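You operate a simulated robot arm through the tools that you are given. There is no shell and no other tool. Be economical: measure what you need, move in short steps, check, and stop when the job is done.

You are at the controls of a simulated two-armed robot. One attempt, no reset.

JOB
Warm the wax, then wax the middle of the big block's top with the round brush.
Fine: dip only once the heater shows 50C or more; end with the dial off, the lid on and the brush on the ledge. Set down upright: round brush. A coat counts when it lies all over at full strength: go over it till it gets no stronger.

The check looks at the end state, three seconds after you hand in, the way a careful person would. Anything else that was tipped, shoved, dropped, spilled or broken makes it a failure. A push-on lid holds only when it is set on centred and level and pressed home; a screw cap is set on level and turned clockwise until tight.

ROBOT AND FRAMES
Two 6-joint arms with three-finger grippers on one trunk, on a base that drives. Base frame: it is fixed to the floor where the robot stands at the start and does not move with it; the origin is under the middle of the robot, x ahead of it, y to its left, z up. Readings come in m, rad, newtons and seconds.
The left shoulder is at the start at [0.04, 0.147, 1.356], the right one opposite. With the tool pointing down near the work surface each hand reaches from about 0.34 to 0.56 m from the robot's upright axis, wherever it stands, measured 20 degrees to its own side. Places, roughly: middle of the big block's top [0.7, -0.1, 1]; pot dial [0.5, -0.1, 0.9]; pot heater [0.5, -0.1, 0.8]; top of the red bench [0.7, 0.7, 0.8]. Payload 2.69 kg a hand.
The tool frame of a hand sits at the grasp point between the pads (the TCP): z along the fingers, y along the line on which they close. The tips reach 0.029 m beyond it. Largest opening 0.12 m; the body of the gripper starts 0.078 m behind the TCP.
Orientation is that of the tool frame in the base frame, as a unit quaternion [w, x, y, z]. With the fingers straight down and closing along the base's y, the tool's x points along the base's -x, its y along +y and its z along -z.

CONTROLS
- The arms move only by the tool drive_tool. It takes "left_moves", "right_moves" or both (then of equal length, played together; a hand with none holds still); each is a list of rows, each a list of 7 numbers: the shift along the tool's x, y, z in units of 200 mm (1.0 is 200 mm), then the turn, a rotation vector about the tool's x, y, z in units of 90 degrees (1.0 is 90 degrees), then the gripper command, from -1 (shut) to 1 (fully open), values between in proportion. In form: [[x, y, z, ax, ay, az, claw], ...]. A call has 1 to 20 rows; each row is the pose to reach, as a shift and turn from the pose commanded when the call began, along the tool's axes at that moment. A call with a number of a shift or a turn outside -1 to 1 is refused whole. Each row takes 0.2 s and may step no farther than 0.05 m and 0.15 rad from the row before; otherwise, or with a gripper value out of range, the whole call is refused. Where a pose cannot be reached the arm comes as near as it can. A force on the tool above 40 N (or 10 N above the force at the start of the call, whichever is more), or a blocked arm, ends the call early, and 0.2 s more pass. The fingers move at their own pace and stop on an object; they squeeze with about 24 N. The grip force told is the motor's: it shows also when the fingers shut on nothing. Time passes only in rows, and 0.2 s behind the last, so rows that repeat a pose let the fingers close. The reply holds the time, the measured pose of the TCP, the force on the tool along the base axes, the opening and the grip force, in the units named above and with some noise, with the torque about the TCP (base axes, N m) and any sound that the robot's microphone picked up.
- Cameras (640 x 400 px; columns grow to the right, rows downward): "scene" is now at [0.0901, -0.0079, 1.5747]; the picture's right is [-0.30, -0.95, 0.00], its down [-0.78, 0.24, -0.58] and it looks along [0.55, -0.17, -0.82] (base axes); focal length 251 px, centre (320, 200). "left" rides on the left gripper at [0.063, 0, -0.104] in its tool frame; the picture's right is [0.00, 1.00, 0.00], its down [-0.83, 0.00, -0.56] and it looks along [-0.56, 0.00, 0.83] (tool axes); focal length 275 px, centre (320, 200). "right" rides on the right gripper at [0.063, 0, -0.104] in its tool frame; the picture's right is [0.00, 1.00, 0.00], its down [-0.83, 0.00, -0.56] and it looks along [-0.56, 0.00, 0.83] (tool axes); focal length 275 px, centre (320, 200). There is no depth. A picture from a camera that has moved, and an enlarged one, comes with that camera's place and axes in the base frame and with its lens. The place of the scene camera against the robot may be out by one fixed shift of up to 0.025 m in any direction.
- camera(camera): a new picture of that camera. No time passes.
- move_column(by): slides the trunk up (or, below 0, down) by that many m; the arms and the scene camera ride with it, the base frame stays. It gives what a move gives, with no picture.
- drive_base(legs): drives the robot by 1 to 6 legs, each [ahead, turn to the left] in m and rad, along the robot's own axes; the way and the turn of a leg run together, so that a leg with both is an arc; at most 1.5 m and 3.142 rad a leg. The arms and the cameras ride along, it lands a little off, and it stops where it bumps. It gives what a move gives.
- head_to(pan, tilt): turns the head with the scene camera to pan (to the left, within 1.501 rad either way) and tilt (down, from -0.506 to 1.204), counted from straight ahead of the robot. It gives what a move gives.
- enlarge(camera, box): a new picture of the part [left, top, right, bottom] of that camera's present view, enlarged. No time passes.
- close_job(): hands the job in; it is judged then, once.

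Work in short steps. Places have to be worked out from the pictures, the camera data and where the tool is seen: move nearer, look again, correct. Check each grasp and each placing, and mend what went wrong. You have 120 turns and 108 pictures in all, those below and enlarged ones among them. Open the grippers and draw the arms clear of the work before you hand the job in, unless the task says otherwise; then end with one line.

The tools are called after "Request:" by a JSON object that holds its "fn" and its "kwargs". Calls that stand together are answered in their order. drive_tool: Moves the arms, as the interface text tells. Its arguments: {"type":"object","properties":{"left_moves":{"type":"array","items":{"type":"array","items":{"type":"number"}}},"right_moves":{"type":"array","items":{"type":"array","items":{"type":"number"}}}},"required":[]} The other tools are called the same way: move_column (by) slides the trunk up or down; drive_base (legs) drives the base; head_to (pan, tilt) turns the head that bears the scene camera; camera (camera) takes a picture; enlarge (camera, box) takes an enlarged picture of a part of a camera's view; close_job () hands the job in.

At the start:

```text
t: 0.0
left_ee_pos: [0.4741, 0.1313, 1.0001]
left_tcp_rot: [0.0, 0.0, 1.0, 0.0]
left_contact_force: [0.8, 0.3, -0.4]
left_torque: [-0.03, 0.03, -0.01]
left_finger_gap: 0.12
left_grasp_force: 0.1
right_ee_pos: [0.4649, -0.2793, 0.9993]
right_tcp_rot: [-0.001, 0.0, 1.0, 0.0]
right_contact_force: [-0.9, -0.1, 0.0]
right_torque: [0.02, -0.01, 0.01]
right_finger_gap: 0.12
right_grasp_force: 0.2
trunk travel left (down, up): [-0.483, 0.014]
robot x, y, heading: [-0.0016, 0.0012, 0.004]
head pan, tilt: [-0.302, 0.953]
```

scene: 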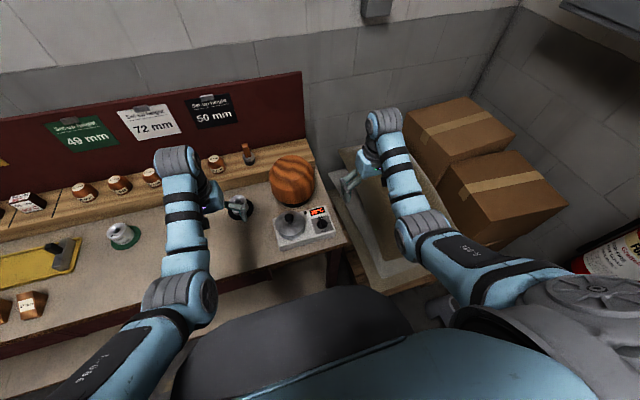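
right: 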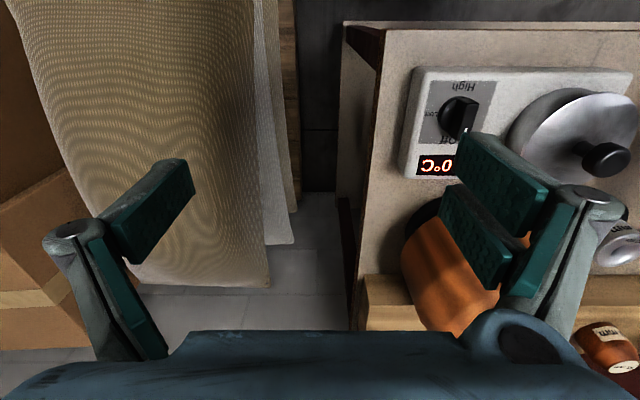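
left: 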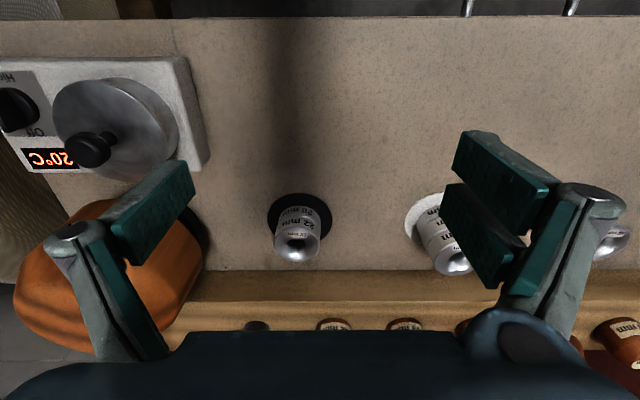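

I start with enlarged views of the block, pot and ledge to identify objects.

Request:
{"fn": "enlarge", "kwargs": {"camera": "scene", "box": [190, 120, 350, 260]}}

Request:
{"fn": "enlarge", "kwargs": {"camera": "scene", "box": [0, 80, 230, 320]}}

```text
2.86 times, centred on (270, 190) of scene
camera zoom: at [0.0901, -0.0079, 1.5747], right [-0.3, -0.95, 0.0], down [-0.78, 0.24, -0.58], along [0.55, -0.17, -0.82], focal length 718 px, centre (463, 229)
```

zoom: 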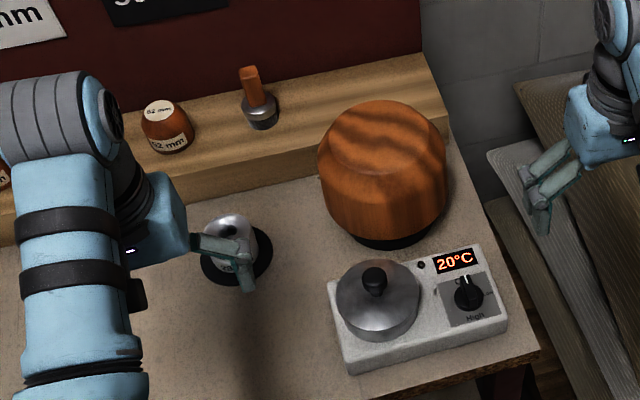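

```text
1.67 times, centred on (115, 200) of scene
camera zoom: at [0.0901, -0.0079, 1.5747], right [-0.3, -0.95, 0.0], down [-0.78, 0.24, -0.58], along [0.55, -0.17, -0.82], focal length 418 px, centre (662, 200)
```

zoom: 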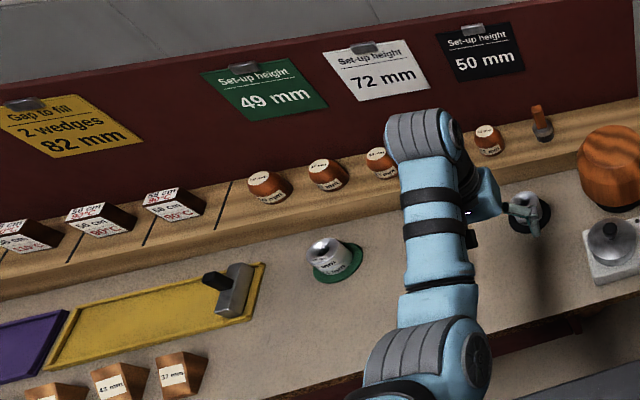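

I look at the dial and pot in the right hand's camera and the brush with a head turn.

Request:
{"fn": "enlarge", "kwargs": {"camera": "right", "box": [380, 40, 640, 200]}}

Request:
{"fn": "enlarge", "kwargs": {"camera": "scene", "box": [225, 130, 345, 210]}}

```text
2.46 times, centred on (510, 120) of right
camera zoom: at [0.4022, -0.2792, 1.1041], right [0.0, 1.0, 0.0], down [0.83, 0.0, 0.56], along [0.56, 0.0, -0.83], focal length 678 px, centre (-148, 397)
```

zoom: 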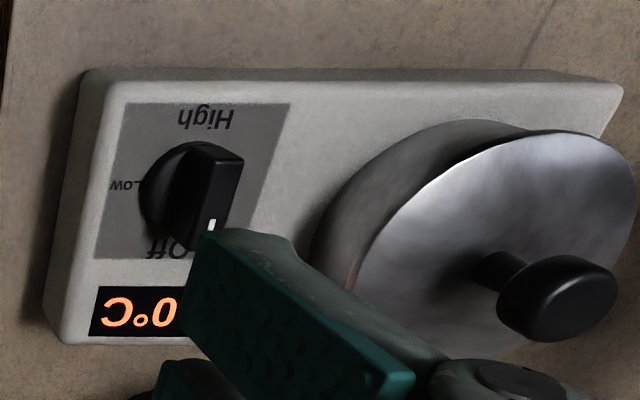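

```text
5.00 times, centred on (285, 170) of scene
camera zoom: at [0.0901, -0.0079, 1.5747], right [-0.3, -0.95, 0.0], down [-0.78, 0.24, -0.58], along [0.55, -0.17, -0.82], focal length 1256 px, centre (495, 350)
```

zoom: 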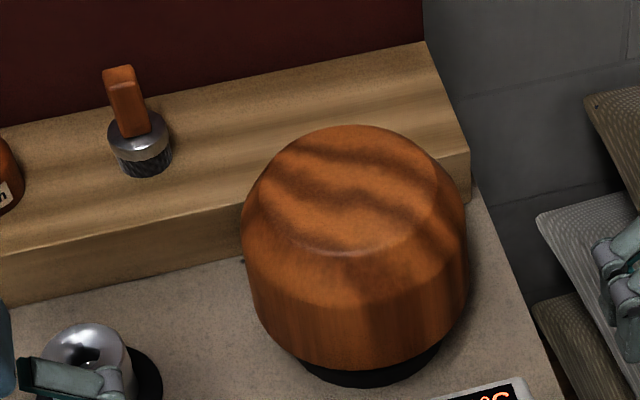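

Dial points Off (away), High is towards the robot, via Low on the right; so clockwise by 180°. I estimate dial top at about (0.483, -0.150, 0.847); move the right hand above it.

Request:
{"fn": "drive_tool", "kwargs": {"right_moves": [[-0.02, 0.2, 0, 0, 0, 0, 0], [-0.05, 0.4, 0, 0, 0, 0, -0.167], [-0.07, 0.55, 0.1, 0, 0, 0, -0.167], [-0.09, 0.645, 0.2, 0, 0, 0, -0.167], [-0.09, 0.645, 0.2, 0, 0, 0, -0.167]]}}

Request:
{"fn": "camera", "kwargs": {"camera": "right"}}

Request:
{"fn": "camera", "kwargs": {"camera": "scene"}}

```text
t: 1.2
left_ee_pos: [0.4736, 0.1324, 1.0004]
left_tcp_rot: [0.001, 0.0, 1.0, 0.0]
left_contact_force: [0.0, -0.5, 0.1]
left_torque: [0.0, 0.01, 0.0]
left_finger_gap: 0.12
left_grasp_force: 0.0
right_ee_pos: [0.4813, -0.1515, 0.9605]
right_tcp_rot: [0.0, 0.0, 1.0, 0.0]
right_contact_force: [-0.8, 0.1, 0.5]
right_torque: [0.02, -0.02, 0.0]
right_finger_gap: 0.0501
right_grasp_force: 0.0
trunk travel left (down, up): [-0.483, 0.014]
robot x, y, heading: [-0.0038, 0.0001, 0.003]
head pan, tilt: [-0.302, 0.953]
```

```text
100 pictures are left
camera right: at [0.4195, -0.1507, 1.0656], right [0.0, 1.0, 0.0], down [0.83, 0.0, 0.56], along [0.56, 0.0, -0.83], focal length 275 px, centre (320, 200)
```

right: 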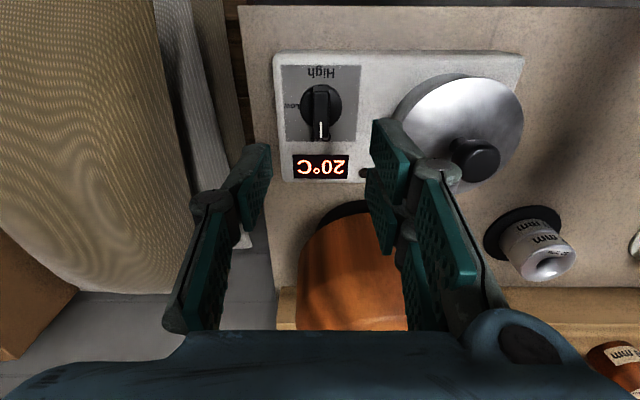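

```text
99 pictures are left
camera scene: at [0.0901, -0.0075, 1.5747], right [-0.3, -0.95, 0.0], down [-0.78, 0.24, -0.58], along [0.55, -0.17, -0.82], focal length 251 px, centre (320, 200)
```

scene: 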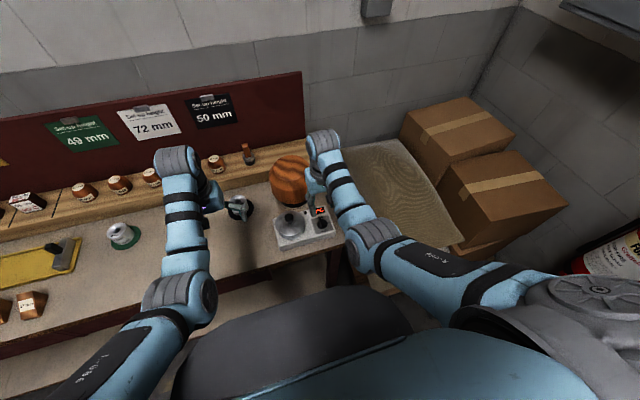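

Dial is laterally aligned at y≈-0.151, x≈0.483. Descending to grip the wing.

Request:
{"fn": "drive_tool", "kwargs": {"right_moves": [[-0.01, 0, 0.2, 0, 0, 0, -0.2], [-0.01, 0, 0.38, 0, 0, 0, -0.2], [-0.01, 0, 0.46, 0, 0, 0, -0.2], [-0.01, 0, 0.48, 0, 0, 0, -0.2], [-0.01, 0, 0.48, 0, 0, 0, -0.2]]}}

Request:
{"fn": "camera", "kwargs": {"camera": "right"}}

Request:
{"fn": "enlarge", "kwargs": {"camera": "scene", "box": [260, 160, 360, 260]}}

```text
t: 2.5
left_ee_pos: [0.4703, 0.1308, 1.0009]
left_tcp_rot: [0.002, 0.0, 1.0, 0.0]
left_contact_force: [0.4, 0.7, 0.6]
left_torque: [0.04, 0.0, 0.0]
left_finger_gap: 0.12
left_grasp_force: 0.0
right_ee_pos: [0.4857, -0.1496, 0.8675]
right_tcp_rot: [0.003, 0.0, 1.0, -0.001]
right_contact_force: [-8.3, 1.2, 15.8]
right_torque: [0.28, 0.41, 0.1]
right_finger_gap: 0.0492
right_grasp_force: 0.1
trunk travel left (down, up): [-0.483, 0.014]
robot x, y, heading: [-0.0002, 0.0037, 0.002]
head pan, tilt: [-0.302, 0.953]
stopped in row 5 (right hand): the force on the tool passed its limit at 44 N (the readings are from after the stop); the commanded pose is now the measured one
```

```text
98 pictures are left
camera right: at [0.4214, -0.1499, 0.9722], right [0.0, 1.0, 0.0], down [0.83, 0.0, 0.56], along [0.56, 0.0, -0.83], focal length 275 px, centre (320, 200)
```

right: 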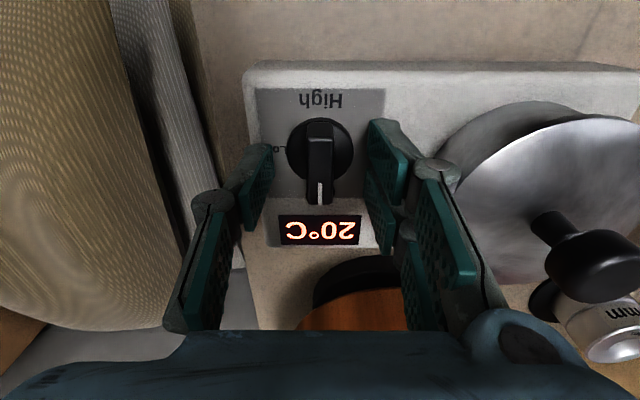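

```text
4.00 times, centred on (310, 210) of scene
camera zoom: at [0.0856, -0.0071, 1.5749], right [-0.3, -0.95, 0.0], down [-0.78, 0.24, -0.58], along [0.55, -0.17, -0.81], focal length 1004 px, centre (360, 160)
```

zoom: 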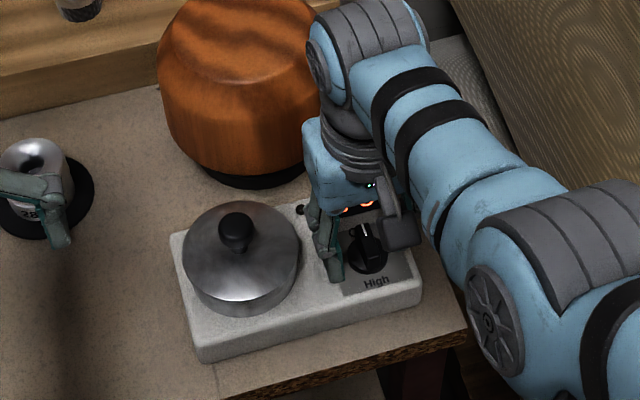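

The tips touched the panel (z≈0.838). The dial's centre is about x=0.478; I raise 8 mm, shift back 8 mm and close.

Request:
{"fn": "drive_tool", "kwargs": {"right_moves": [[0, 0, -0.04, 0, 0, 0, -0.2], [0.04, 0, -0.04, 0, 0, 0, -0.2], [0.04, 0, -0.04, 0, 0, 0, -0.9], [0.04, 0, -0.04, 0, 0, 0, -0.9], [0.04, 0, -0.04, 0, 0, 0, -0.9]]}}

Request:
{"fn": "camera", "kwargs": {"camera": "right"}}

```text
t: 3.7
left_ee_pos: [0.4724, 0.1339, 1.0011]
left_tcp_rot: [0.0, 0.001, 1.0, -0.001]
left_contact_force: [0.0, -0.4, -0.7]
left_torque: [0.01, -0.04, -0.02]
left_finger_gap: 0.12
left_grasp_force: 0.1
right_ee_pos: [0.478, -0.1507, 0.8752]
right_tcp_rot: [0.003, 0.0, 1.0, -0.001]
right_contact_force: [-3.1, 7.3, 5.1]
right_torque: [0.27, 0.49, 0.0]
right_finger_gap: 0.0117
right_grasp_force: 38.4
trunk travel left (down, up): [-0.483, 0.014]
robot x, y, heading: [-0.0011, -0.0064, -0.003]
head pan, tilt: [-0.302, 0.953]
```

```text
96 pictures are left
camera right: at [0.4149, -0.1498, 0.9791], right [-0.01, 1.0, 0.0], down [0.83, 0.0, 0.56], along [0.56, 0.0, -0.83], focal length 275 px, centre (320, 200)
```

right: 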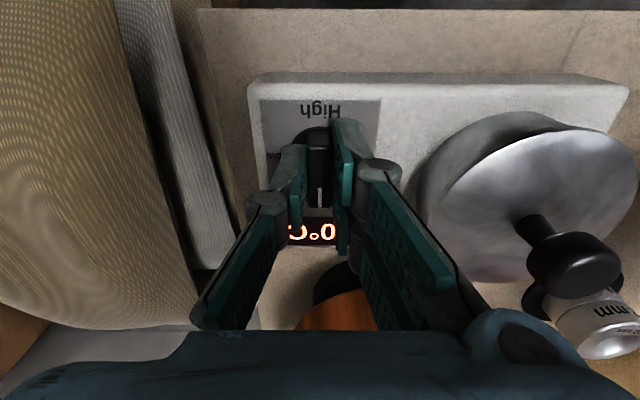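

Wing gripped (11.7 mm). Turn clockwise from above in small steps.

Request:
{"fn": "drive_tool", "kwargs": {"right_moves": [[0, 0, 0, 0, 0, 0.09, -0.9], [0, 0, 0, 0, 0, 0.18, -0.9], [0, 0, 0, 0, 0, 0.27, -0.9], [0, 0, 0, 0, 0, 0.36, -0.9], [0, 0, 0, 0, 0, 0.45, -0.9], [0, 0, 0, 0, 0, 0.54, -0.9], [0, 0, 0, 0, 0, 0.63, -0.9], [0, 0, 0, 0, 0, 0.72, -0.9], [0, 0, 0, 0, 0, 0.81, -0.9], [0, 0, 0, 0, 0, 0.9, -0.9], [0, 0, 0, 0, 0, 0.99, -0.9]]}}

Request:
{"fn": "enlarge", "kwargs": {"camera": "scene", "box": [260, 160, 360, 260]}}

```text
t: 6.1
left_ee_pos: [0.4741, 0.1339, 0.9993]
left_tcp_rot: [0.0, 0.0, 1.0, -0.001]
left_contact_force: [-0.2, -0.1, 0.3]
left_torque: [0.01, 0.01, 0.0]
left_finger_gap: 0.1197
left_grasp_force: 0.0
right_ee_pos: [0.4793, -0.1482, 0.8757]
right_tcp_rot: [0.003, 0.702, 0.712, 0.001]
right_contact_force: [5.9, 6.4, 4.4]
right_torque: [-0.93, -0.12, 0.03]
right_finger_gap: 0.012
right_grasp_force: 38.9
trunk travel left (down, up): [-0.483, 0.014]
robot x, y, heading: [-0.0008, -0.001, -0.001]
head pan, tilt: [-0.302, 0.953]
```

```text
4.00 times, centred on (310, 210) of scene
camera zoom: at [0.0905, -0.0052, 1.5747], right [-0.3, -0.95, 0.0], down [-0.78, 0.24, -0.58], along [0.55, -0.17, -0.82], focal length 1004 px, centre (360, 160)
```

zoom: 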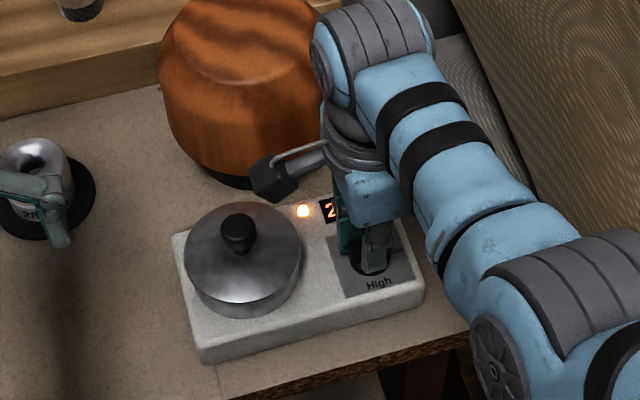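

Heater lamp is lit. Continue another 90° to High.

Request:
{"fn": "drive_tool", "kwargs": {"right_moves": [[0, 0, 0, 0, 0, 0.09, -0.9], [0, 0, 0, 0, 0, 0.18, -0.9], [0, 0, 0, 0, 0, 0.27, -0.9], [0, 0, 0, 0, 0, 0.36, -0.9], [0, 0, 0, 0, 0, 0.45, -0.9], [0, 0, 0, 0, 0, 0.54, -0.9], [0, 0, 0, 0, 0, 0.63, -0.9], [0, 0, 0, 0, 0, 0.72, -0.9], [0, 0, 0, 0, 0, 0.81, -0.9], [0, 0, 0, 0, 0, 0.9, -0.9], [0, 0, 0, 0, 0, 0.99, -0.9]]}}

Request:
{"fn": "enlarge", "kwargs": {"camera": "scene", "box": [260, 160, 360, 260]}}

```text
t: 8.5
left_ee_pos: [0.4735, 0.1342, 0.999]
left_tcp_rot: [0.0, 0.001, 1.0, -0.001]
left_contact_force: [-0.5, 0.1, 0.1]
left_torque: [0.02, -0.02, 0.0]
left_finger_gap: 0.1201
left_grasp_force: 0.1
right_ee_pos: [0.4805, -0.1484, 0.8747]
right_tcp_rot: [0.001, 0.994, 0.11, 0.004]
right_contact_force: [15.7, 1.6, 23.5]
right_torque: [0.06, -0.07, -0.01]
right_finger_gap: 0.0118
right_grasp_force: 38.9
right hand out of reach, approached as far as the arm can: row 11
trunk travel left (down, up): [-0.483, 0.014]
robot x, y, heading: [-0.0022, 0.001, 0.002]
head pan, tilt: [-0.302, 0.953]
```

```text
4.00 times, centred on (310, 210) of scene
camera zoom: at [0.0902, -0.0058, 1.5747], right [-0.3, -0.95, 0.0], down [-0.78, 0.24, -0.58], along [0.55, -0.17, -0.82], focal length 1004 px, centre (360, 160)
```

zoom: 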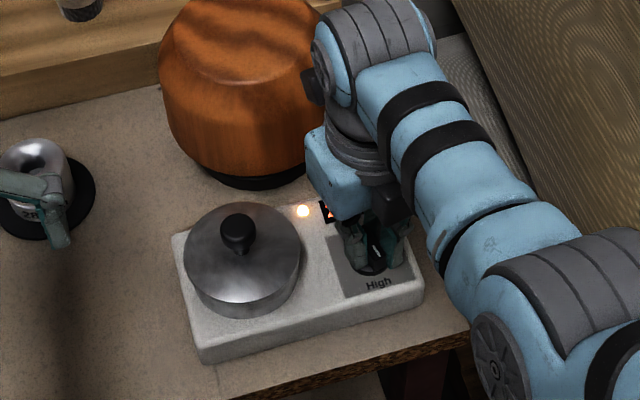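

Dial is ~167° round, effectively High. Release, lift, and turn the wrist back.

Request:
{"fn": "drive_tool", "kwargs": {"right_moves": [[0, 0, 0, 0, 0, 0, -0.3], [0, 0, 0, 0, 0, 0, -0.3], [0, 0, -0.2, 0, 0, 0, -0.3], [0, 0, -0.4, 0, 0, -0.09, -0.3], [0, 0, -0.6, 0, 0, -0.18, -0.3], [0, 0, -0.7, 0, 0, -0.27, -0.3], [0, 0, -0.7, 0, 0, -0.36, -0.3], [0, 0, -0.7, 0, 0, -0.45, -0.3], [0, 0, -0.7, 0, 0, -0.54, -0.3], [0, 0, -0.7, 0, 0, -0.63, -0.3], [0, 0, -0.7, 0, 0, -0.72, -0.3], [0, 0, -0.7, 0, 0, -0.81, -0.3], [0, 0, -0.7, 0, 0, -0.86, -0.3]]}}

Request:
{"fn": "camera", "kwargs": {"camera": "right"}}

Request:
{"fn": "enlarge", "kwargs": {"camera": "scene", "box": [220, 120, 360, 260]}}

```text
t: 11.3
left_ee_pos: [0.4733, 0.1327, 0.9994]
left_tcp_rot: [-0.001, -0.001, 1.0, 0.0]
left_contact_force: [-0.3, 0.5, 0.1]
left_torque: [-0.03, 0.01, -0.01]
left_finger_gap: 0.1204
left_grasp_force: 0.1
right_ee_pos: [0.4789, -0.1503, 1.0139]
right_tcp_rot: [0.003, 0.706, 0.708, 0.003]
right_contact_force: [0.3, 0.4, 0.1]
right_torque: [0.03, 0.01, 0.01]
right_finger_gap: 0.0422
right_grasp_force: 0.0
trunk travel left (down, up): [-0.483, 0.014]
robot x, y, heading: [0.0011, 0.0026, -0.002]
head pan, tilt: [-0.302, 0.953]
```

```text
93 pictures are left
camera right: at [0.4783, -0.0867, 1.1184], right [1.0, 0.01, 0.01], down [0.0, -0.83, 0.56], along [0.01, -0.56, -0.83], focal length 275 px, centre (320, 200)
```

right: 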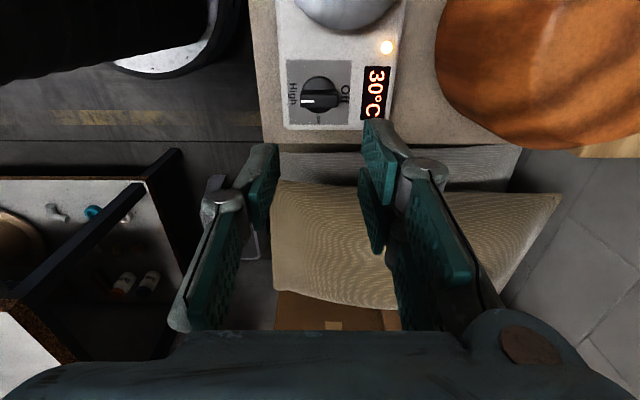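

```text
2.86 times, centred on (290, 190) of scene
camera zoom: at [0.0901, -0.0076, 1.5747], right [-0.3, -0.95, 0.0], down [-0.78, 0.24, -0.58], along [0.55, -0.17, -0.82], focal length 718 px, centre (406, 229)
```

zoom: 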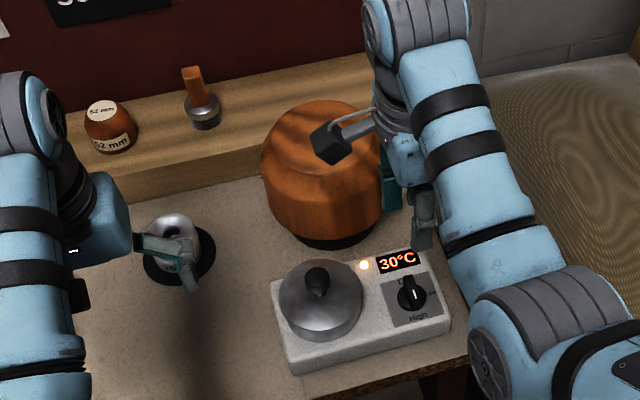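

Heating already (30 °C). Retract the right hand and bring the left hand above the lid knob at about (0.498, -0.049).

Request:
{"fn": "drive_tool", "kwargs": {"right_moves": [[-0.2, 0, 0, 0, 0, -0.09, -0.3], [-0.4, 0, 0, 0, 0, -0.18, -0.3], [-0.6, 0, 0, 0, 0, -0.27, -0.3], [-0.75, 0, 0, 0, 0, -0.36, -0.3], [-0.75, 0, 0, 0, 0, -0.45, -0.3], [-0.75, 0, 0, 0, 0, -0.54, -0.3], [-0.75, 0, 0, 0, 0, -0.63, -0.3], [-0.75, 0, 0, 0, 0, -0.72, -0.3], [-0.75, 0, 0, 0, 0, -0.81, -0.3], [-0.75, 0, 0, 0, 0, -0.9, -0.3], [-0.75, 0, 0, 0, 0, -0.99, -0.3], [-0.75, 0, 0, 0, 0, -0.99, -0.3]], "left_moves": [[0, 0, 0, 0, 0, 0, 0.2], [0, 0, 0, 0, 0, 0, 0.2], [0, 0, 0, 0, 0, 0, 0.2], [0, 0, 0, 0, 0, 0, 0.2], [-0.02, -0.2, 0, 0, 0, 0, 0.2], [-0.04, -0.35, 0, 0, 0, 0, 0.2], [-0.06, -0.5, 0, 0, 0, 0, 0.2], [-0.08, -0.65, 0, 0, 0, 0, 0.2], [-0.1, -0.8, 0, 0, 0, 0, 0.2], [-0.12, -0.9, 0, 0, 0, 0, 0.2], [-0.12, -0.9, 0, 0, 0, 0, 0.2], [-0.12, -0.9, 0, 0, 0, 0, 0.2]]}}

Request:
{"fn": "camera", "kwargs": {"camera": "left"}}

Request:
{"fn": "camera", "kwargs": {"camera": "right"}}

```text
t: 13.9
left_ee_pos: [0.5103, -0.0017, 0.9982]
left_tcp_rot: [0.001, 0.001, 1.0, -0.001]
left_contact_force: [0.3, 0.2, -0.4]
left_torque: [-0.02, 0.0, 0.03]
left_finger_gap: 0.072
left_grasp_force: 0.0
left hand out of reach, approached as far as the arm can: row 8, 9, 10, 11, 12
right_ee_pos: [0.479, -0.3001, 1.0135]
right_tcp_rot: [0.002, 0.007, 1.0, 0.001]
right_contact_force: [0.5, 0.2, 0.5]
right_torque: [0.04, 0.0, -0.02]
right_finger_gap: 0.042
right_grasp_force: 0.1
right hand out of reach, approached as far as the arm can: row 1, 2
trunk travel left (down, up): [-0.483, 0.014]
robot x, y, heading: [0.0006, -0.0002, 0.002]
head pan, tilt: [-0.302, 0.953]
```

```text
91 pictures are left
camera left: at [0.4471, -0.0011, 1.1022], right [0.01, 1.0, 0.0], down [0.83, 0.0, 0.56], along [0.56, 0.0, -0.83], focal length 275 px, centre (320, 200)
```

left: 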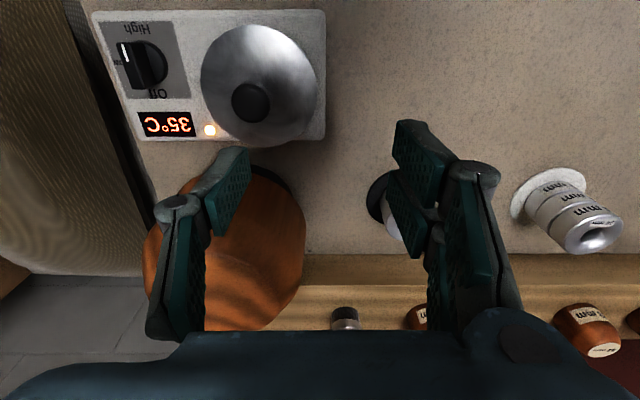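

```text
90 pictures are left
camera right: at [0.4154, -0.3006, 1.118], right [0.01, 1.0, 0.0], down [0.83, -0.01, 0.56], along [0.56, 0.0, -0.83], focal length 275 px, centre (320, 200)
```

right: 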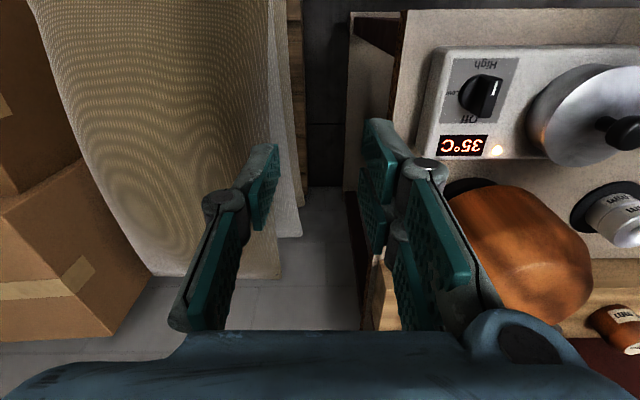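

The left arm runs out of reach at y≈0, so I need to be ~8 cm closer. Raise both hands, pull the left back, then drive ahead.

Request:
{"fn": "drive_tool", "kwargs": {"left_moves": [[0.1, 0, -0.15, 0, 0, 0, 0.2], [0.25, 0, -0.3, 0, 0, 0, 0.2], [0.4, 0, -0.4, 0, 0, 0, 0.2], [0.4, 0, -0.4, 0, 0, 0, 0.2]], "right_moves": [[0.1, 0, -0.15, 0, 0, 0, 0.2], [0.25, 0, -0.3, 0, 0, 0, 0.2], [0.4, 0, -0.4, 0, 0, 0, 0.2], [0.4, 0, -0.4, 0, 0, 0, 0.2]]}}

Request:
{"fn": "drive_base", "kwargs": {"legs": [[0.1, 0]]}}

Request:
{"fn": "camera", "kwargs": {"camera": "left"}}

Request:
{"fn": "camera", "kwargs": {"camera": "scene"}}

```text
t: 14.9
left_ee_pos: [0.5238, 0.0003, 1.0623]
left_tcp_rot: [0.0, 0.0, 1.0, 0.0]
left_contact_force: [-0.8, 0.5, 0.1]
left_torque: [-0.01, 0.02, 0.0]
left_finger_gap: 0.0716
left_grasp_force: 0.1
left hand out of reach, approached as far as the arm can: row 1, 2, 3, 4
right_ee_pos: [0.4749, -0.3156, 1.0226]
right_tcp_rot: [0.002, 0.007, 1.0, -0.001]
right_contact_force: [-0.2, 1.2, -0.3]
right_torque: [0.02, 0.0, -0.01]
right_finger_gap: 0.0721
right_grasp_force: 0.0
right hand out of reach, approached as far as the arm can: row 1, 2, 3, 4
trunk travel left (down, up): [-0.483, 0.014]
robot x, y, heading: [-0.0032, -0.0012, -0.002]
head pan, tilt: [-0.302, 0.953]
```

```text
t: 16.1
left_ee_pos: [0.613, -0.0031, 1.0681]
left_tcp_rot: [0.003, 0.001, 1.0, 0.001]
left_contact_force: [0.3, -0.5, 1.2]
left_torque: [-0.02, -0.07, -0.01]
left_finger_gap: 0.0719
left_grasp_force: 0.0
right_ee_pos: [0.5614, -0.3192, 1.0269]
right_tcp_rot: [0.009, 0.008, 1.0, 0.0]
right_contact_force: [2.3, -1.3, -1.3]
right_torque: [0.13, 0.18, -0.03]
right_finger_gap: 0.0718
right_grasp_force: 0.1
trunk travel left (down, up): [-0.483, 0.014]
robot x, y, heading: [0.0974, 0.0008, -0.001]
head pan, tilt: [-0.302, 0.953]
```

```text
89 pictures are left
camera left: at [0.5497, -0.0033, 1.1708], right [0.01, 1.0, 0.0], down [0.83, -0.01, 0.56], along [0.56, 0.0, -0.83], focal length 275 px, centre (320, 200)
```

left: 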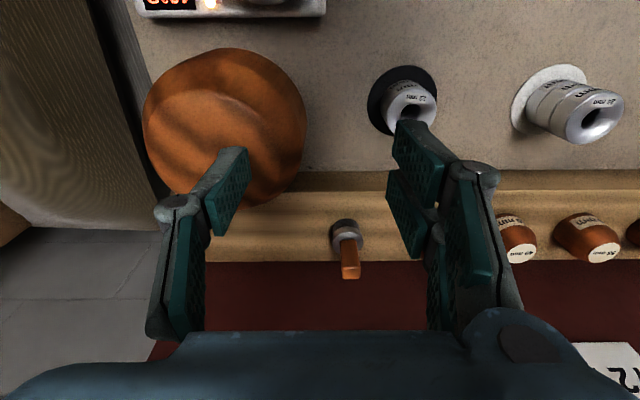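

```text
88 pictures are left
camera scene: at [0.1782, -0.0096, 1.5751], right [-0.29, -0.96, 0.0], down [-0.78, 0.24, -0.58], along [0.56, -0.17, -0.81], focal length 251 px, centre (320, 200)
```

scene: 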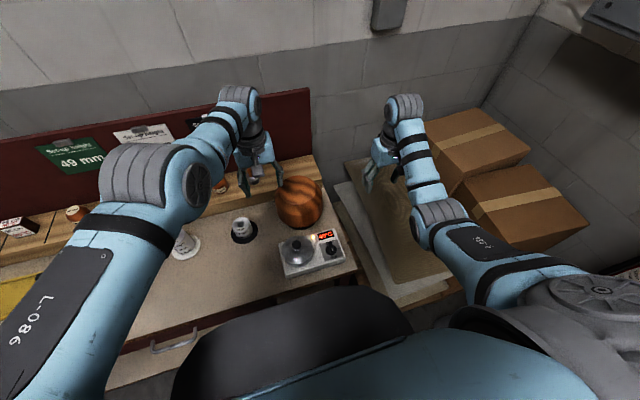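

I got a useful view: brush at about (0.808, 0.036), ledge z≈0.85. I issue a hold to learn where the commanded poses are.

Request:
{"fn": "drive_tool", "kwargs": {"left_moves": [[0, 0, 0, 0, 0, 0, 0.2]]}}

```text
t: 16.4
left_ee_pos: [0.6267, -0.0019, 1.0601]
left_tcp_rot: [-0.004, 0.002, 1.0, 0.0]
left_contact_force: [1.0, -0.4, -0.5]
left_torque: [-0.02, 0.11, 0.0]
left_finger_gap: 0.0724
left_grasp_force: 0.1
right_ee_pos: [0.5755, -0.3174, 1.0213]
right_tcp_rot: [0.003, 0.008, 1.0, -0.001]
right_contact_force: [0.2, 0.1, 0.1]
right_torque: [-0.03, 0.07, 0.07]
right_finger_gap: 0.0719
right_grasp_force: 0.1
trunk travel left (down, up): [-0.483, 0.014]
robot x, y, heading: [0.0986, 0.0013, 0.008]
head pan, tilt: [-0.302, 0.953]
```

Commanded pose equals the measured one. Move the left hand back over the lid knob, high first.

Request:
{"fn": "drive_tool", "kwargs": {"left_moves": [[0.2, -0.05, 0, 0, 0, 0, 0.2], [0.4, -0.1, 0, 0, 0, 0, 0.2], [0.55, -0.18, 0.1, 0, 0, 0, 0.2], [0.64, -0.235, 0.25, 0, 0, 0, 0.2], [0.64, -0.235, 0.35, 0, 0, 0, 0.2], [0.64, -0.235, 0.35, 0, 0, 0, 0.2]]}}

Request:
{"fn": "camera", "kwargs": {"camera": "left"}}

Request:
{"fn": "camera", "kwargs": {"camera": "right"}}

```text
t: 17.9
left_ee_pos: [0.595, 0.0006, 0.9601]
left_tcp_rot: [-0.003, 0.001, 1.0, 0.0]
left_contact_force: [0.4, -0.1, 0.4]
left_torque: [0.02, -0.04, 0.02]
left_finger_gap: 0.0719
left_grasp_force: 0.1
left hand out of reach, approached as far as the arm can: row 1, 2, 3, 4, 5, 6
right_ee_pos: [0.5682, -0.3176, 1.0241]
right_tcp_rot: [0.004, 0.008, 1.0, 0.0]
right_contact_force: [0.4, 0.2, -0.4]
right_torque: [0.0, 0.03, 0.0]
right_finger_gap: 0.072
right_grasp_force: 0.0
trunk travel left (down, up): [-0.483, 0.014]
robot x, y, heading: [0.0971, 0.0014, 0.005]
head pan, tilt: [-0.302, 0.953]
```

```text
87 pictures are left
camera left: at [0.5325, 0.0006, 1.0645], right [0.01, 1.0, 0.0], down [0.83, -0.01, 0.55], along [0.55, 0.0, -0.83], focal length 275 px, centre (320, 200)
```

left: 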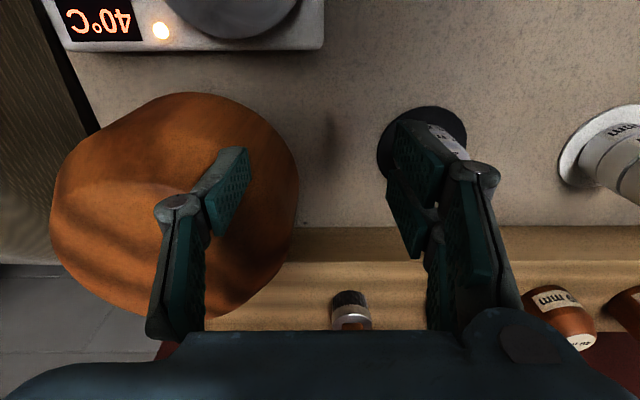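

```text
86 pictures are left
camera right: at [0.5054, -0.3173, 1.127], right [0.01, 1.0, 0.0], down [0.82, -0.01, 0.57], along [0.56, -0.01, -0.82], focal length 275 px, centre (320, 200)
```

right: 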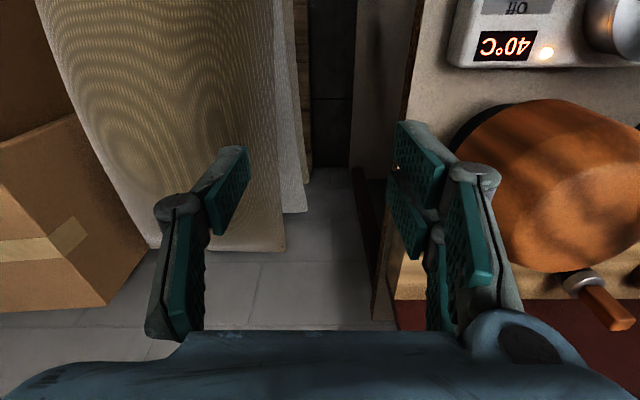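

Left reach is limited by a bearing limit at about -18° from its shoulder. I'll turn the robot right ~0.35 rad so the pot lies in the left hand's range; first raise and spread hands safely.

Request:
{"fn": "drive_tool", "kwargs": {"left_moves": [[0, 0, -0.2, 0, 0, 0, 0.2], [0, 0, -0.4, 0, 0, 0, 0.2], [0, 0.2, -0.5, 0, 0, 0, 0.2], [0.1, 0.4, -0.5, 0, 0, 0, 0.2], [0.15, 0.6, -0.5, 0, 0, 0, 0.2], [0.15, 0.8, -0.5, 0, 0, 0, 0.2], [0.15, 0.95, -0.5, 0, 0, 0, 0.2]], "right_moves": [[0, 0.1, 0, 0, 0, 0, 0.2], [0, 0.2, -0.05, 0, 0, 0, 0.2], [0, 0.3, -0.1, 0, 0, 0, 0.2], [0, 0.4, -0.15, 0, 0, 0, 0.2], [0, 0.5, -0.2, 0, 0, 0, 0.2], [0, 0.5, -0.2, 0, 0, 0, 0.2], [0, 0.5, -0.2, 0, 0, 0, 0.2]]}}

Request:
{"fn": "drive_base", "kwargs": {"legs": [[0, -0.35]]}}

Request:
{"fn": "camera", "kwargs": {"camera": "left"}}

Request:
{"fn": "camera", "kwargs": {"camera": "scene"}}

```text
t: 19.4
left_ee_pos: [0.6613, 0.1834, 1.0413]
left_tcp_rot: [-0.003, 0.001, 1.0, -0.001]
left_contact_force: [0.0, -0.5, 0.1]
left_torque: [-0.02, 0.01, -0.03]
left_finger_gap: 0.0717
left_grasp_force: 0.0
left hand out of reach, approached as far as the arm can: row 1, 2, 3, 4, 5, 6, 7
right_ee_pos: [0.6023, -0.2183, 1.0381]
right_tcp_rot: [0.006, 0.008, 1.0, -0.001]
right_contact_force: [0.2, -0.1, -0.1]
right_torque: [-0.01, 0.04, 0.0]
right_finger_gap: 0.072
right_grasp_force: 0.1
right hand out of reach, approached as far as the arm can: row 1, 2, 3, 4, 5, 6, 7
trunk travel left (down, up): [-0.483, 0.014]
robot x, y, heading: [0.1034, -0.0044, 0.006]
head pan, tilt: [-0.302, 0.953]
```

```text
t: 20.9
left_ee_pos: [0.689, -0.0225, 1.0419]
left_tcp_rot: [-0.002, 0.177, 0.984, 0.0]
left_contact_force: [0.4, 0.6, 0.5]
left_torque: [0.02, 0.02, 0.04]
left_finger_gap: 0.0719
left_grasp_force: 0.0
right_ee_pos: [0.4964, -0.3787, 1.0378]
right_tcp_rot: [0.006, 0.184, 0.983, -0.001]
right_contact_force: [1.0, -0.5, -0.9]
right_torque: [0.02, -0.01, 0.02]
right_finger_gap: 0.072
right_grasp_force: 0.1
trunk travel left (down, up): [-0.483, 0.014]
robot x, y, heading: [0.0997, 0.0001, -0.355]
head pan, tilt: [-0.302, 0.953]
```

```text
85 pictures are left
camera left: at [0.6316, -0.001, 1.1452], right [0.35, 0.94, 0.0], down [0.78, -0.29, 0.55], along [0.52, -0.2, -0.83], focal length 275 px, centre (320, 200)
```

left: 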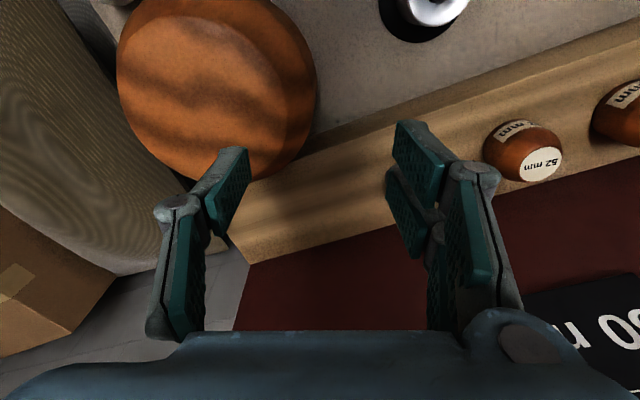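

```text
84 pictures are left
camera scene: at [0.1762, -0.0361, 1.5747], right [-0.61, -0.79, 0.0], down [-0.65, 0.5, -0.58], along [0.46, -0.35, -0.82], focal length 251 px, centre (320, 200)
```

scene: 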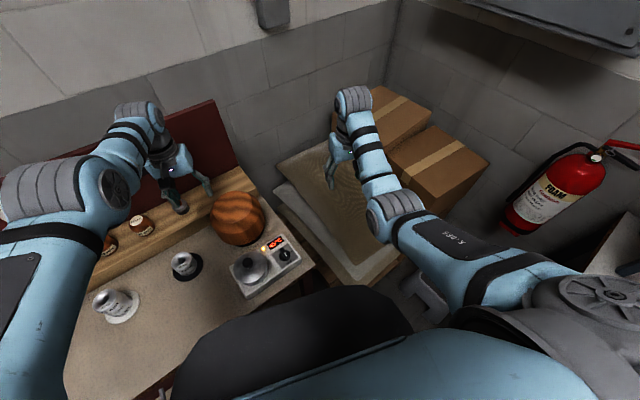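

Now left moves back from the block, lower, and over the lid knob from the left side.

Request:
{"fn": "drive_tool", "kwargs": {"left_moves": [[0, 0.2, 0, 0, 0, 0, 0.2], [0.1, 0.4, 0.0, 0, 0, 0, 0.2], [0.3, 0.4, 0.08, 0, 0, 0, 0.2], [0.5, 0.4, 0.16, 0, 0, 0, 0.2], [0.7, 0.4, 0.22, 0, 0, 0, 0.2], [0.85, 0.3, 0.26, 0, 0, 0, 0.2], [0.85, 0.1, 0.26, 0, 0, 0, 0.2], [0.85, -0.1, 0.26, 0, 0, 0, 0.2], [0.85, -0.3, 0.26, 0, 0, 0, 0.2], [0.85, -0.457, 0.26, 0, 0, 0, 0.2], [0.85, -0.457, 0.26, 0, 0, 0, 0.2]]}}

Request:
{"fn": "camera", "kwargs": {"camera": "left"}}

Request:
{"fn": "camera", "kwargs": {"camera": "scene"}}

```text
t: 22.7
left_ee_pos: [0.6673, 0.0072, 0.9363]
left_tcp_rot: [-0.001, 0.172, 0.985, 0.007]
left_contact_force: [1.9, 18.6, 5.4]
left_torque: [-0.42, 0.12, -0.08]
left_finger_gap: 0.0676
left_grasp_force: 0.0
left hand out of reach, approached as far as the arm can: row 2, 3, 4, 5, 6, 7, 8
right_ee_pos: [0.4973, -0.3737, 1.0382]
right_tcp_rot: [0.006, 0.181, 0.983, -0.004]
right_contact_force: [0.4, -0.1, -1.0]
right_torque: [-0.06, -0.03, -0.01]
right_finger_gap: 0.072
right_grasp_force: 0.1
trunk travel left (down, up): [-0.483, 0.014]
robot x, y, heading: [0.0961, 0.003, -0.347]
head pan, tilt: [-0.302, 0.953]
stopped in row 8 (left hand): the force on the tool passed its limit at 62 N (the readings are from after the stop); the commanded pose is now the measured one
```

```text
83 pictures are left
camera left: at [0.6068, 0.0273, 1.0399], right [0.34, 0.94, 0.01], down [0.78, -0.29, 0.55], along [0.52, -0.18, -0.83], focal length 275 px, centre (320, 200)
```

left: 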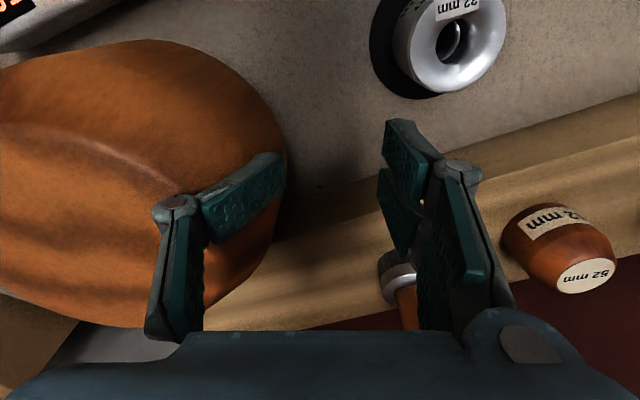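

```text
82 pictures are left
camera scene: at [0.1763, -0.0285, 1.5749], right [-0.6, -0.8, 0.0], down [-0.65, 0.49, -0.58], along [0.46, -0.35, -0.81], focal length 251 px, centre (320, 200)
```

scene: 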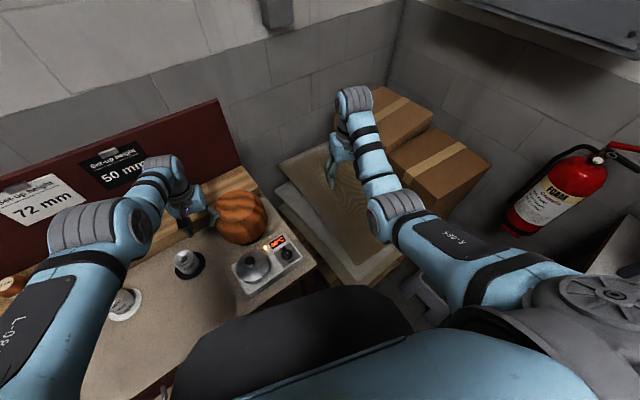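

The right finger touched the block's side; my target was inside the arm's inner reach limit. I ease the left hand off the block (left and up), then back the base up.

Request:
{"fn": "drive_tool", "kwargs": {"left_moves": [[0, 0.1, 0, 0, 0, 0, 0.2], [0, 0.15, -0.15, 0, 0, 0, 0.2], [0, 0.15, -0.25, 0, 0, 0, 0.2]]}}

Request:
{"fn": "drive_base", "kwargs": {"legs": [[-0.11, 0]]}}

Request:
{"fn": "camera", "kwargs": {"camera": "left"}}

Request:
{"fn": "camera", "kwargs": {"camera": "scene"}}

```text
t: 23.5
left_ee_pos: [0.6894, 0.0242, 0.9804]
left_tcp_rot: [-0.004, 0.173, 0.985, 0.007]
left_contact_force: [0.5, 1.1, -0.4]
left_torque: [0.03, -0.02, 0.0]
left_finger_gap: 0.0722
left_grasp_force: 0.1
left hand out of reach, approached as far as the arm can: row 2, 3
right_ee_pos: [0.4969, -0.378, 1.0369]
right_tcp_rot: [0.006, 0.182, 0.983, -0.003]
right_contact_force: [-0.5, 0.0, -0.3]
right_torque: [-0.02, 0.0, 0.02]
right_finger_gap: 0.072
right_grasp_force: 0.0
trunk travel left (down, up): [-0.483, 0.014]
robot x, y, heading: [0.0964, -0.0014, -0.348]
head pan, tilt: [-0.302, 0.953]
```

```text
t: 24.6
left_ee_pos: [0.5953, 0.057, 0.9757]
left_tcp_rot: [-0.007, 0.173, 0.985, 0.009]
left_contact_force: [0.8, -0.3, -1.5]
left_torque: [0.03, 0.13, -0.02]
left_finger_gap: 0.072
left_grasp_force: 0.1
right_ee_pos: [0.4014, -0.3447, 1.033]
right_tcp_rot: [0.001, 0.182, 0.983, -0.001]
right_contact_force: [0.5, 0.0, -0.9]
right_torque: [0.03, 0.03, 0.03]
right_finger_gap: 0.0719
right_grasp_force: 0.1
trunk travel left (down, up): [-0.483, 0.014]
robot x, y, heading: [-0.0032, 0.0361, -0.347]
head pan, tilt: [-0.302, 0.953]
```

```text
81 pictures are left
camera left: at [0.5369, 0.0765, 1.0808], right [0.35, 0.94, 0.02], down [0.79, -0.3, 0.54], along [0.51, -0.18, -0.84], focal length 275 px, centre (320, 200)
```

left: 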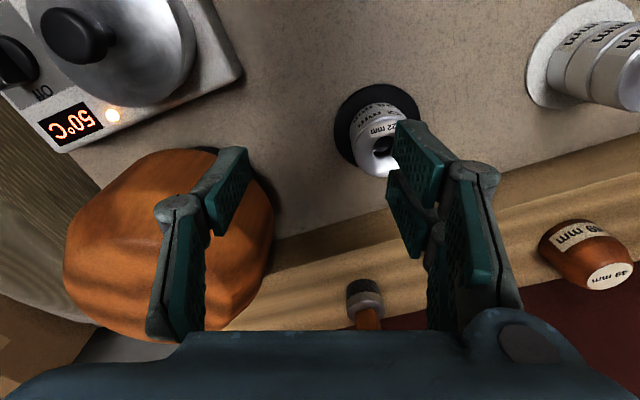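

```text
80 pictures are left
camera scene: at [0.0849, -0.0041, 1.5739], right [-0.61, -0.8, 0.0], down [-0.65, 0.49, -0.57], along [0.45, -0.35, -0.82], focal length 251 px, centre (320, 200)
```

scene: 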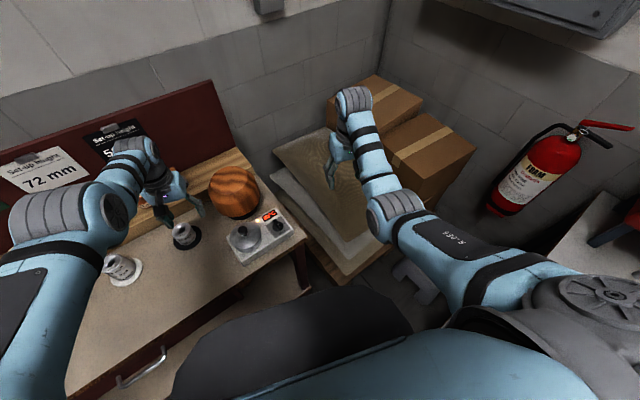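

50 °C shown. Now the knob should be in range (h≈0.46). Move left back first then right, over the knob.

Request:
{"fn": "drive_tool", "kwargs": {"left_moves": [[0.15, 0, 0, 0, 0, 0, 0.2], [0.276, -0.1, 0, 0, 0, 0, 0.2], [0.276, -0.25, 0, 0, 0, 0, 0.2], [0.276, -0.4, 0, 0, 0, 0, 0.2], [0.276, -0.55, 0, 0, 0, 0, 0.2], [0.276, -0.663, 0, 0, 0, 0, 0.2], [0.276, -0.663, 0, 0, 0, 0, 0.2]]}}

Request:
{"fn": "camera", "kwargs": {"camera": "left"}}

```text
t: 26.2
left_ee_pos: [0.5171, -0.0682, 0.969]
left_tcp_rot: [-0.004, 0.174, 0.985, 0.009]
left_contact_force: [-0.2, 0.8, 0.2]
left_torque: [0.0, 0.0, 0.03]
left_finger_gap: 0.0719
left_grasp_force: 0.0
left hand out of reach, approached as far as the arm can: row 1, 2, 3, 4, 5, 6, 7
right_ee_pos: [0.3945, -0.3431, 1.0364]
right_tcp_rot: [0.006, 0.183, 0.983, -0.003]
right_contact_force: [0.6, -0.1, -0.2]
right_torque: [0.02, 0.01, 0.01]
right_finger_gap: 0.0723
right_grasp_force: 0.0
trunk travel left (down, up): [-0.483, 0.014]
robot x, y, heading: [-0.0052, 0.0349, -0.347]
head pan, tilt: [-0.302, 0.953]
```

```text
79 pictures are left
camera left: at [0.4586, -0.0492, 1.0735], right [0.35, 0.94, 0.02], down [0.78, -0.3, 0.55], along [0.52, -0.18, -0.84], focal length 275 px, centre (320, 200)
```

left: 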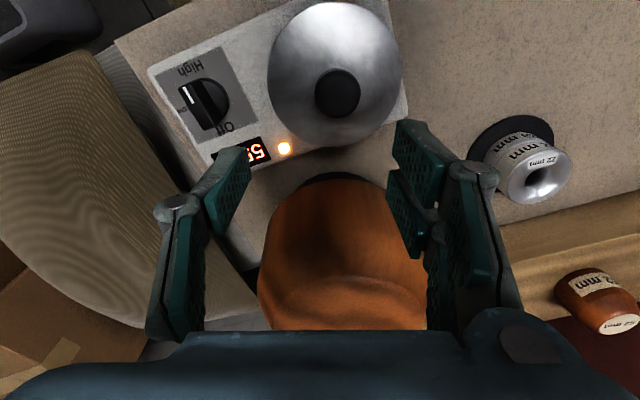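

The hand stops ~2.7 cm off the request; let me look at the arm's posture.

Request:
{"fn": "camera", "kwargs": {"camera": "scene"}}

```text
78 pictures are left
camera scene: at [0.0738, -0.0003, 1.5747], right [-0.61, -0.8, 0.0], down [-0.65, 0.49, -0.58], along [0.46, -0.35, -0.82], focal length 251 px, centre (320, 200)
```

scene: 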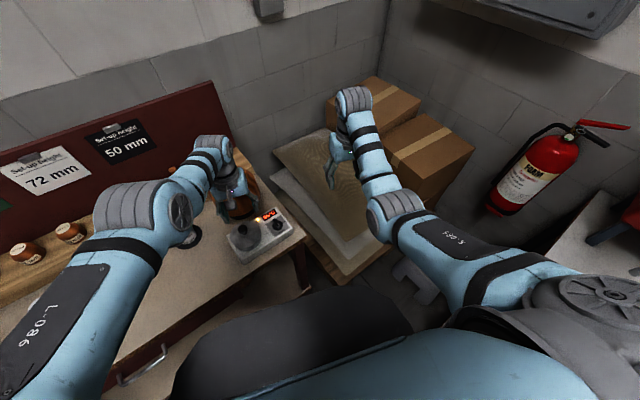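

The left elbow is in another posture with a larger inner limit; back up 5 cm more so the knob is at ~0.51 m from the shoulder.

Request:
{"fn": "drive_base", "kwargs": {"legs": [[-0.05, 0]]}}

Request:
{"fn": "drive_tool", "kwargs": {"left_moves": [[0, 0, 0, 0, 0, 0, 0.2]]}}

```text
t: 27.2
left_ee_pos: [0.4801, -0.0547, 0.9646]
left_tcp_rot: [-0.008, 0.173, 0.985, 0.01]
left_contact_force: [0.8, -0.6, -0.6]
left_torque: [0.01, 0.13, -0.01]
left_finger_gap: 0.0718
left_grasp_force: 0.1
right_ee_pos: [0.3585, -0.329, 1.0326]
right_tcp_rot: [0.0, 0.183, 0.983, -0.001]
right_contact_force: [0.3, -0.5, -0.6]
right_torque: [0.02, 0.07, 0.04]
right_finger_gap: 0.0719
right_grasp_force: 0.1
trunk travel left (down, up): [-0.483, 0.014]
robot x, y, heading: [-0.0502, 0.0508, -0.349]
head pan, tilt: [-0.302, 0.953]
```

```text
t: 27.6
left_ee_pos: [0.469, -0.0507, 0.9706]
left_tcp_rot: [-0.002, 0.172, 0.985, 0.008]
left_contact_force: [-0.8, 0.4, 0.2]
left_torque: [-0.01, -0.02, -0.01]
left_finger_gap: 0.0721
left_grasp_force: 0.0
right_ee_pos: [0.3473, -0.3254, 1.0393]
right_tcp_rot: [0.007, 0.182, 0.983, -0.002]
right_contact_force: [-0.1, 0.5, 0.6]
right_torque: [-0.02, -0.03, 0.03]
right_finger_gap: 0.0718
right_grasp_force: 0.0
trunk travel left (down, up): [-0.483, 0.014]
robot x, y, heading: [-0.0529, 0.0566, -0.345]
head pan, tilt: [-0.302, 0.953]
```

Shift to above the knob.

Request:
{"fn": "drive_tool", "kwargs": {"left_moves": [[-0.135, 0.054, 0, 0, 0, 0, 0.2], [-0.135, 0.054, 0.06, 0, 0, 0, 0.2], [-0.135, 0.054, 0.06, 0, 0, 0, 0.2]]}}

Request:
{"fn": "camera", "kwargs": {"camera": "left"}}

```text
t: 28.4
left_ee_pos: [0.4812, -0.0374, 0.9618]
left_tcp_rot: [-0.003, 0.173, 0.985, 0.009]
left_contact_force: [0.0, 0.7, 0.1]
left_torque: [0.0, -0.01, -0.03]
left_finger_gap: 0.0721
left_grasp_force: 0.0
left hand out of reach, approached as far as the arm can: row 1, 2, 3
right_ee_pos: [0.3501, -0.3261, 1.0372]
right_tcp_rot: [0.006, 0.182, 0.983, -0.001]
right_contact_force: [0.1, -0.2, -0.4]
right_torque: [0.01, -0.03, 0.01]
right_finger_gap: 0.072
right_grasp_force: 0.0
trunk travel left (down, up): [-0.483, 0.014]
robot x, y, heading: [-0.0486, 0.0496, -0.356]
head pan, tilt: [-0.302, 0.953]
```

```text
77 pictures are left
camera left: at [0.4219, -0.0176, 1.0665], right [0.34, 0.94, 0.02], down [0.78, -0.3, 0.55], along [0.52, -0.18, -0.84], focal length 275 px, centre (320, 200)
```

left: 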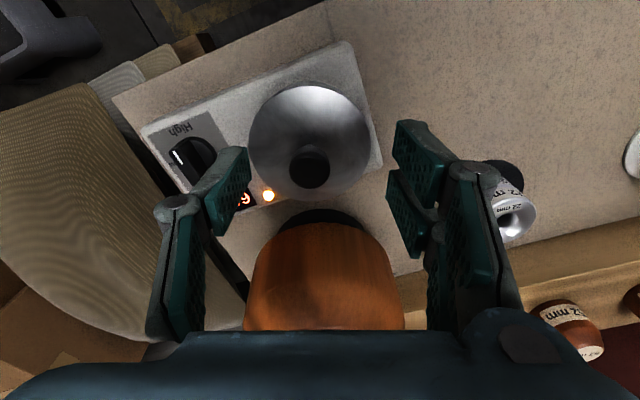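

The hand seems stuck near a stretched-arm singularity. Try a pure inward pull with a small lift to see how it responds.

Request:
{"fn": "drive_tool", "kwargs": {"left_moves": [[0.1, 0, 0, 0, 0, 0, 0.2], [0.2, 0, 0, 0, 0, 0, 0.2], [0.3, 0, 0, 0, 0, 0, 0.2], [0.4, 0.0, 0.0, 0, 0, 0, 0.2], [0.4, 0.0, 0.0, 0, 0, 0, 0.2]]}}

```text
t: 29.6
left_ee_pos: [0.4634, -0.0488, 0.9422]
left_tcp_rot: [-0.004, 0.173, 0.985, 0.009]
left_contact_force: [1.0, 0.0, 0.4]
left_torque: [-0.01, 0.01, -0.03]
left_finger_gap: 0.0721
left_grasp_force: 0.0
left hand out of reach, approached as far as the arm can: row 1, 2, 3, 4, 5
right_ee_pos: [0.3495, -0.3264, 1.0362]
right_tcp_rot: [0.006, 0.182, 0.983, -0.001]
right_contact_force: [-0.9, 0.2, 0.6]
right_torque: [-0.02, 0.01, -0.02]
right_finger_gap: 0.0722
right_grasp_force: 0.0
trunk travel left (down, up): [-0.483, 0.014]
robot x, y, heading: [-0.0491, 0.0491, -0.346]
head pan, tilt: [-0.302, 0.953]
```

The arm is stretched straight (limit ~0.49 m from the shoulder) and the solver sticks there. Try combining up motion with inward pull to make the elbow bend.

Request:
{"fn": "drive_tool", "kwargs": {"left_moves": [[0, 0, -0.15, 0, 0, 0, 0.2], [0.1, 0, -0.3, 0, 0, 0, 0.2], [0.2, 0, -0.3, 0, 0, 0, 0.2], [0.3, 0, -0.3, 0, 0, 0, 0.2], [0.3, 0, -0.3, 0, 0, 0, 0.2]], "right_moves": [[0, 0, 0.15, 0, 0, 0, 0.2], [0.05, 0, 0.3, 0, 0, 0, 0.2], [0.1, 0, 0.4, 0, 0, 0, 0.2], [0.2, 0, 0.4, 0, 0, 0, 0.2], [0.2, 0, 0.4, 0, 0, 0, 0.2]]}}

```text
t: 30.8
left_ee_pos: [0.4633, -0.0733, 0.9874]
left_tcp_rot: [-0.005, 0.173, 0.985, 0.01]
left_contact_force: [-0.7, 0.0, -0.3]
left_torque: [-0.02, -0.01, 0.0]
left_finger_gap: 0.0721
left_grasp_force: 0.1
left hand out of reach, approached as far as the arm can: row 1, 2, 3, 4, 5
right_ee_pos: [0.3158, -0.3137, 0.9574]
right_tcp_rot: [0.006, 0.183, 0.983, -0.001]
right_contact_force: [0.1, 0.0, -0.5]
right_torque: [0.01, 0.01, 0.0]
right_finger_gap: 0.0723
right_grasp_force: 0.0
trunk travel left (down, up): [-0.483, 0.014]
robot x, y, heading: [-0.0523, 0.0528, -0.345]
head pan, tilt: [-0.302, 0.953]
```

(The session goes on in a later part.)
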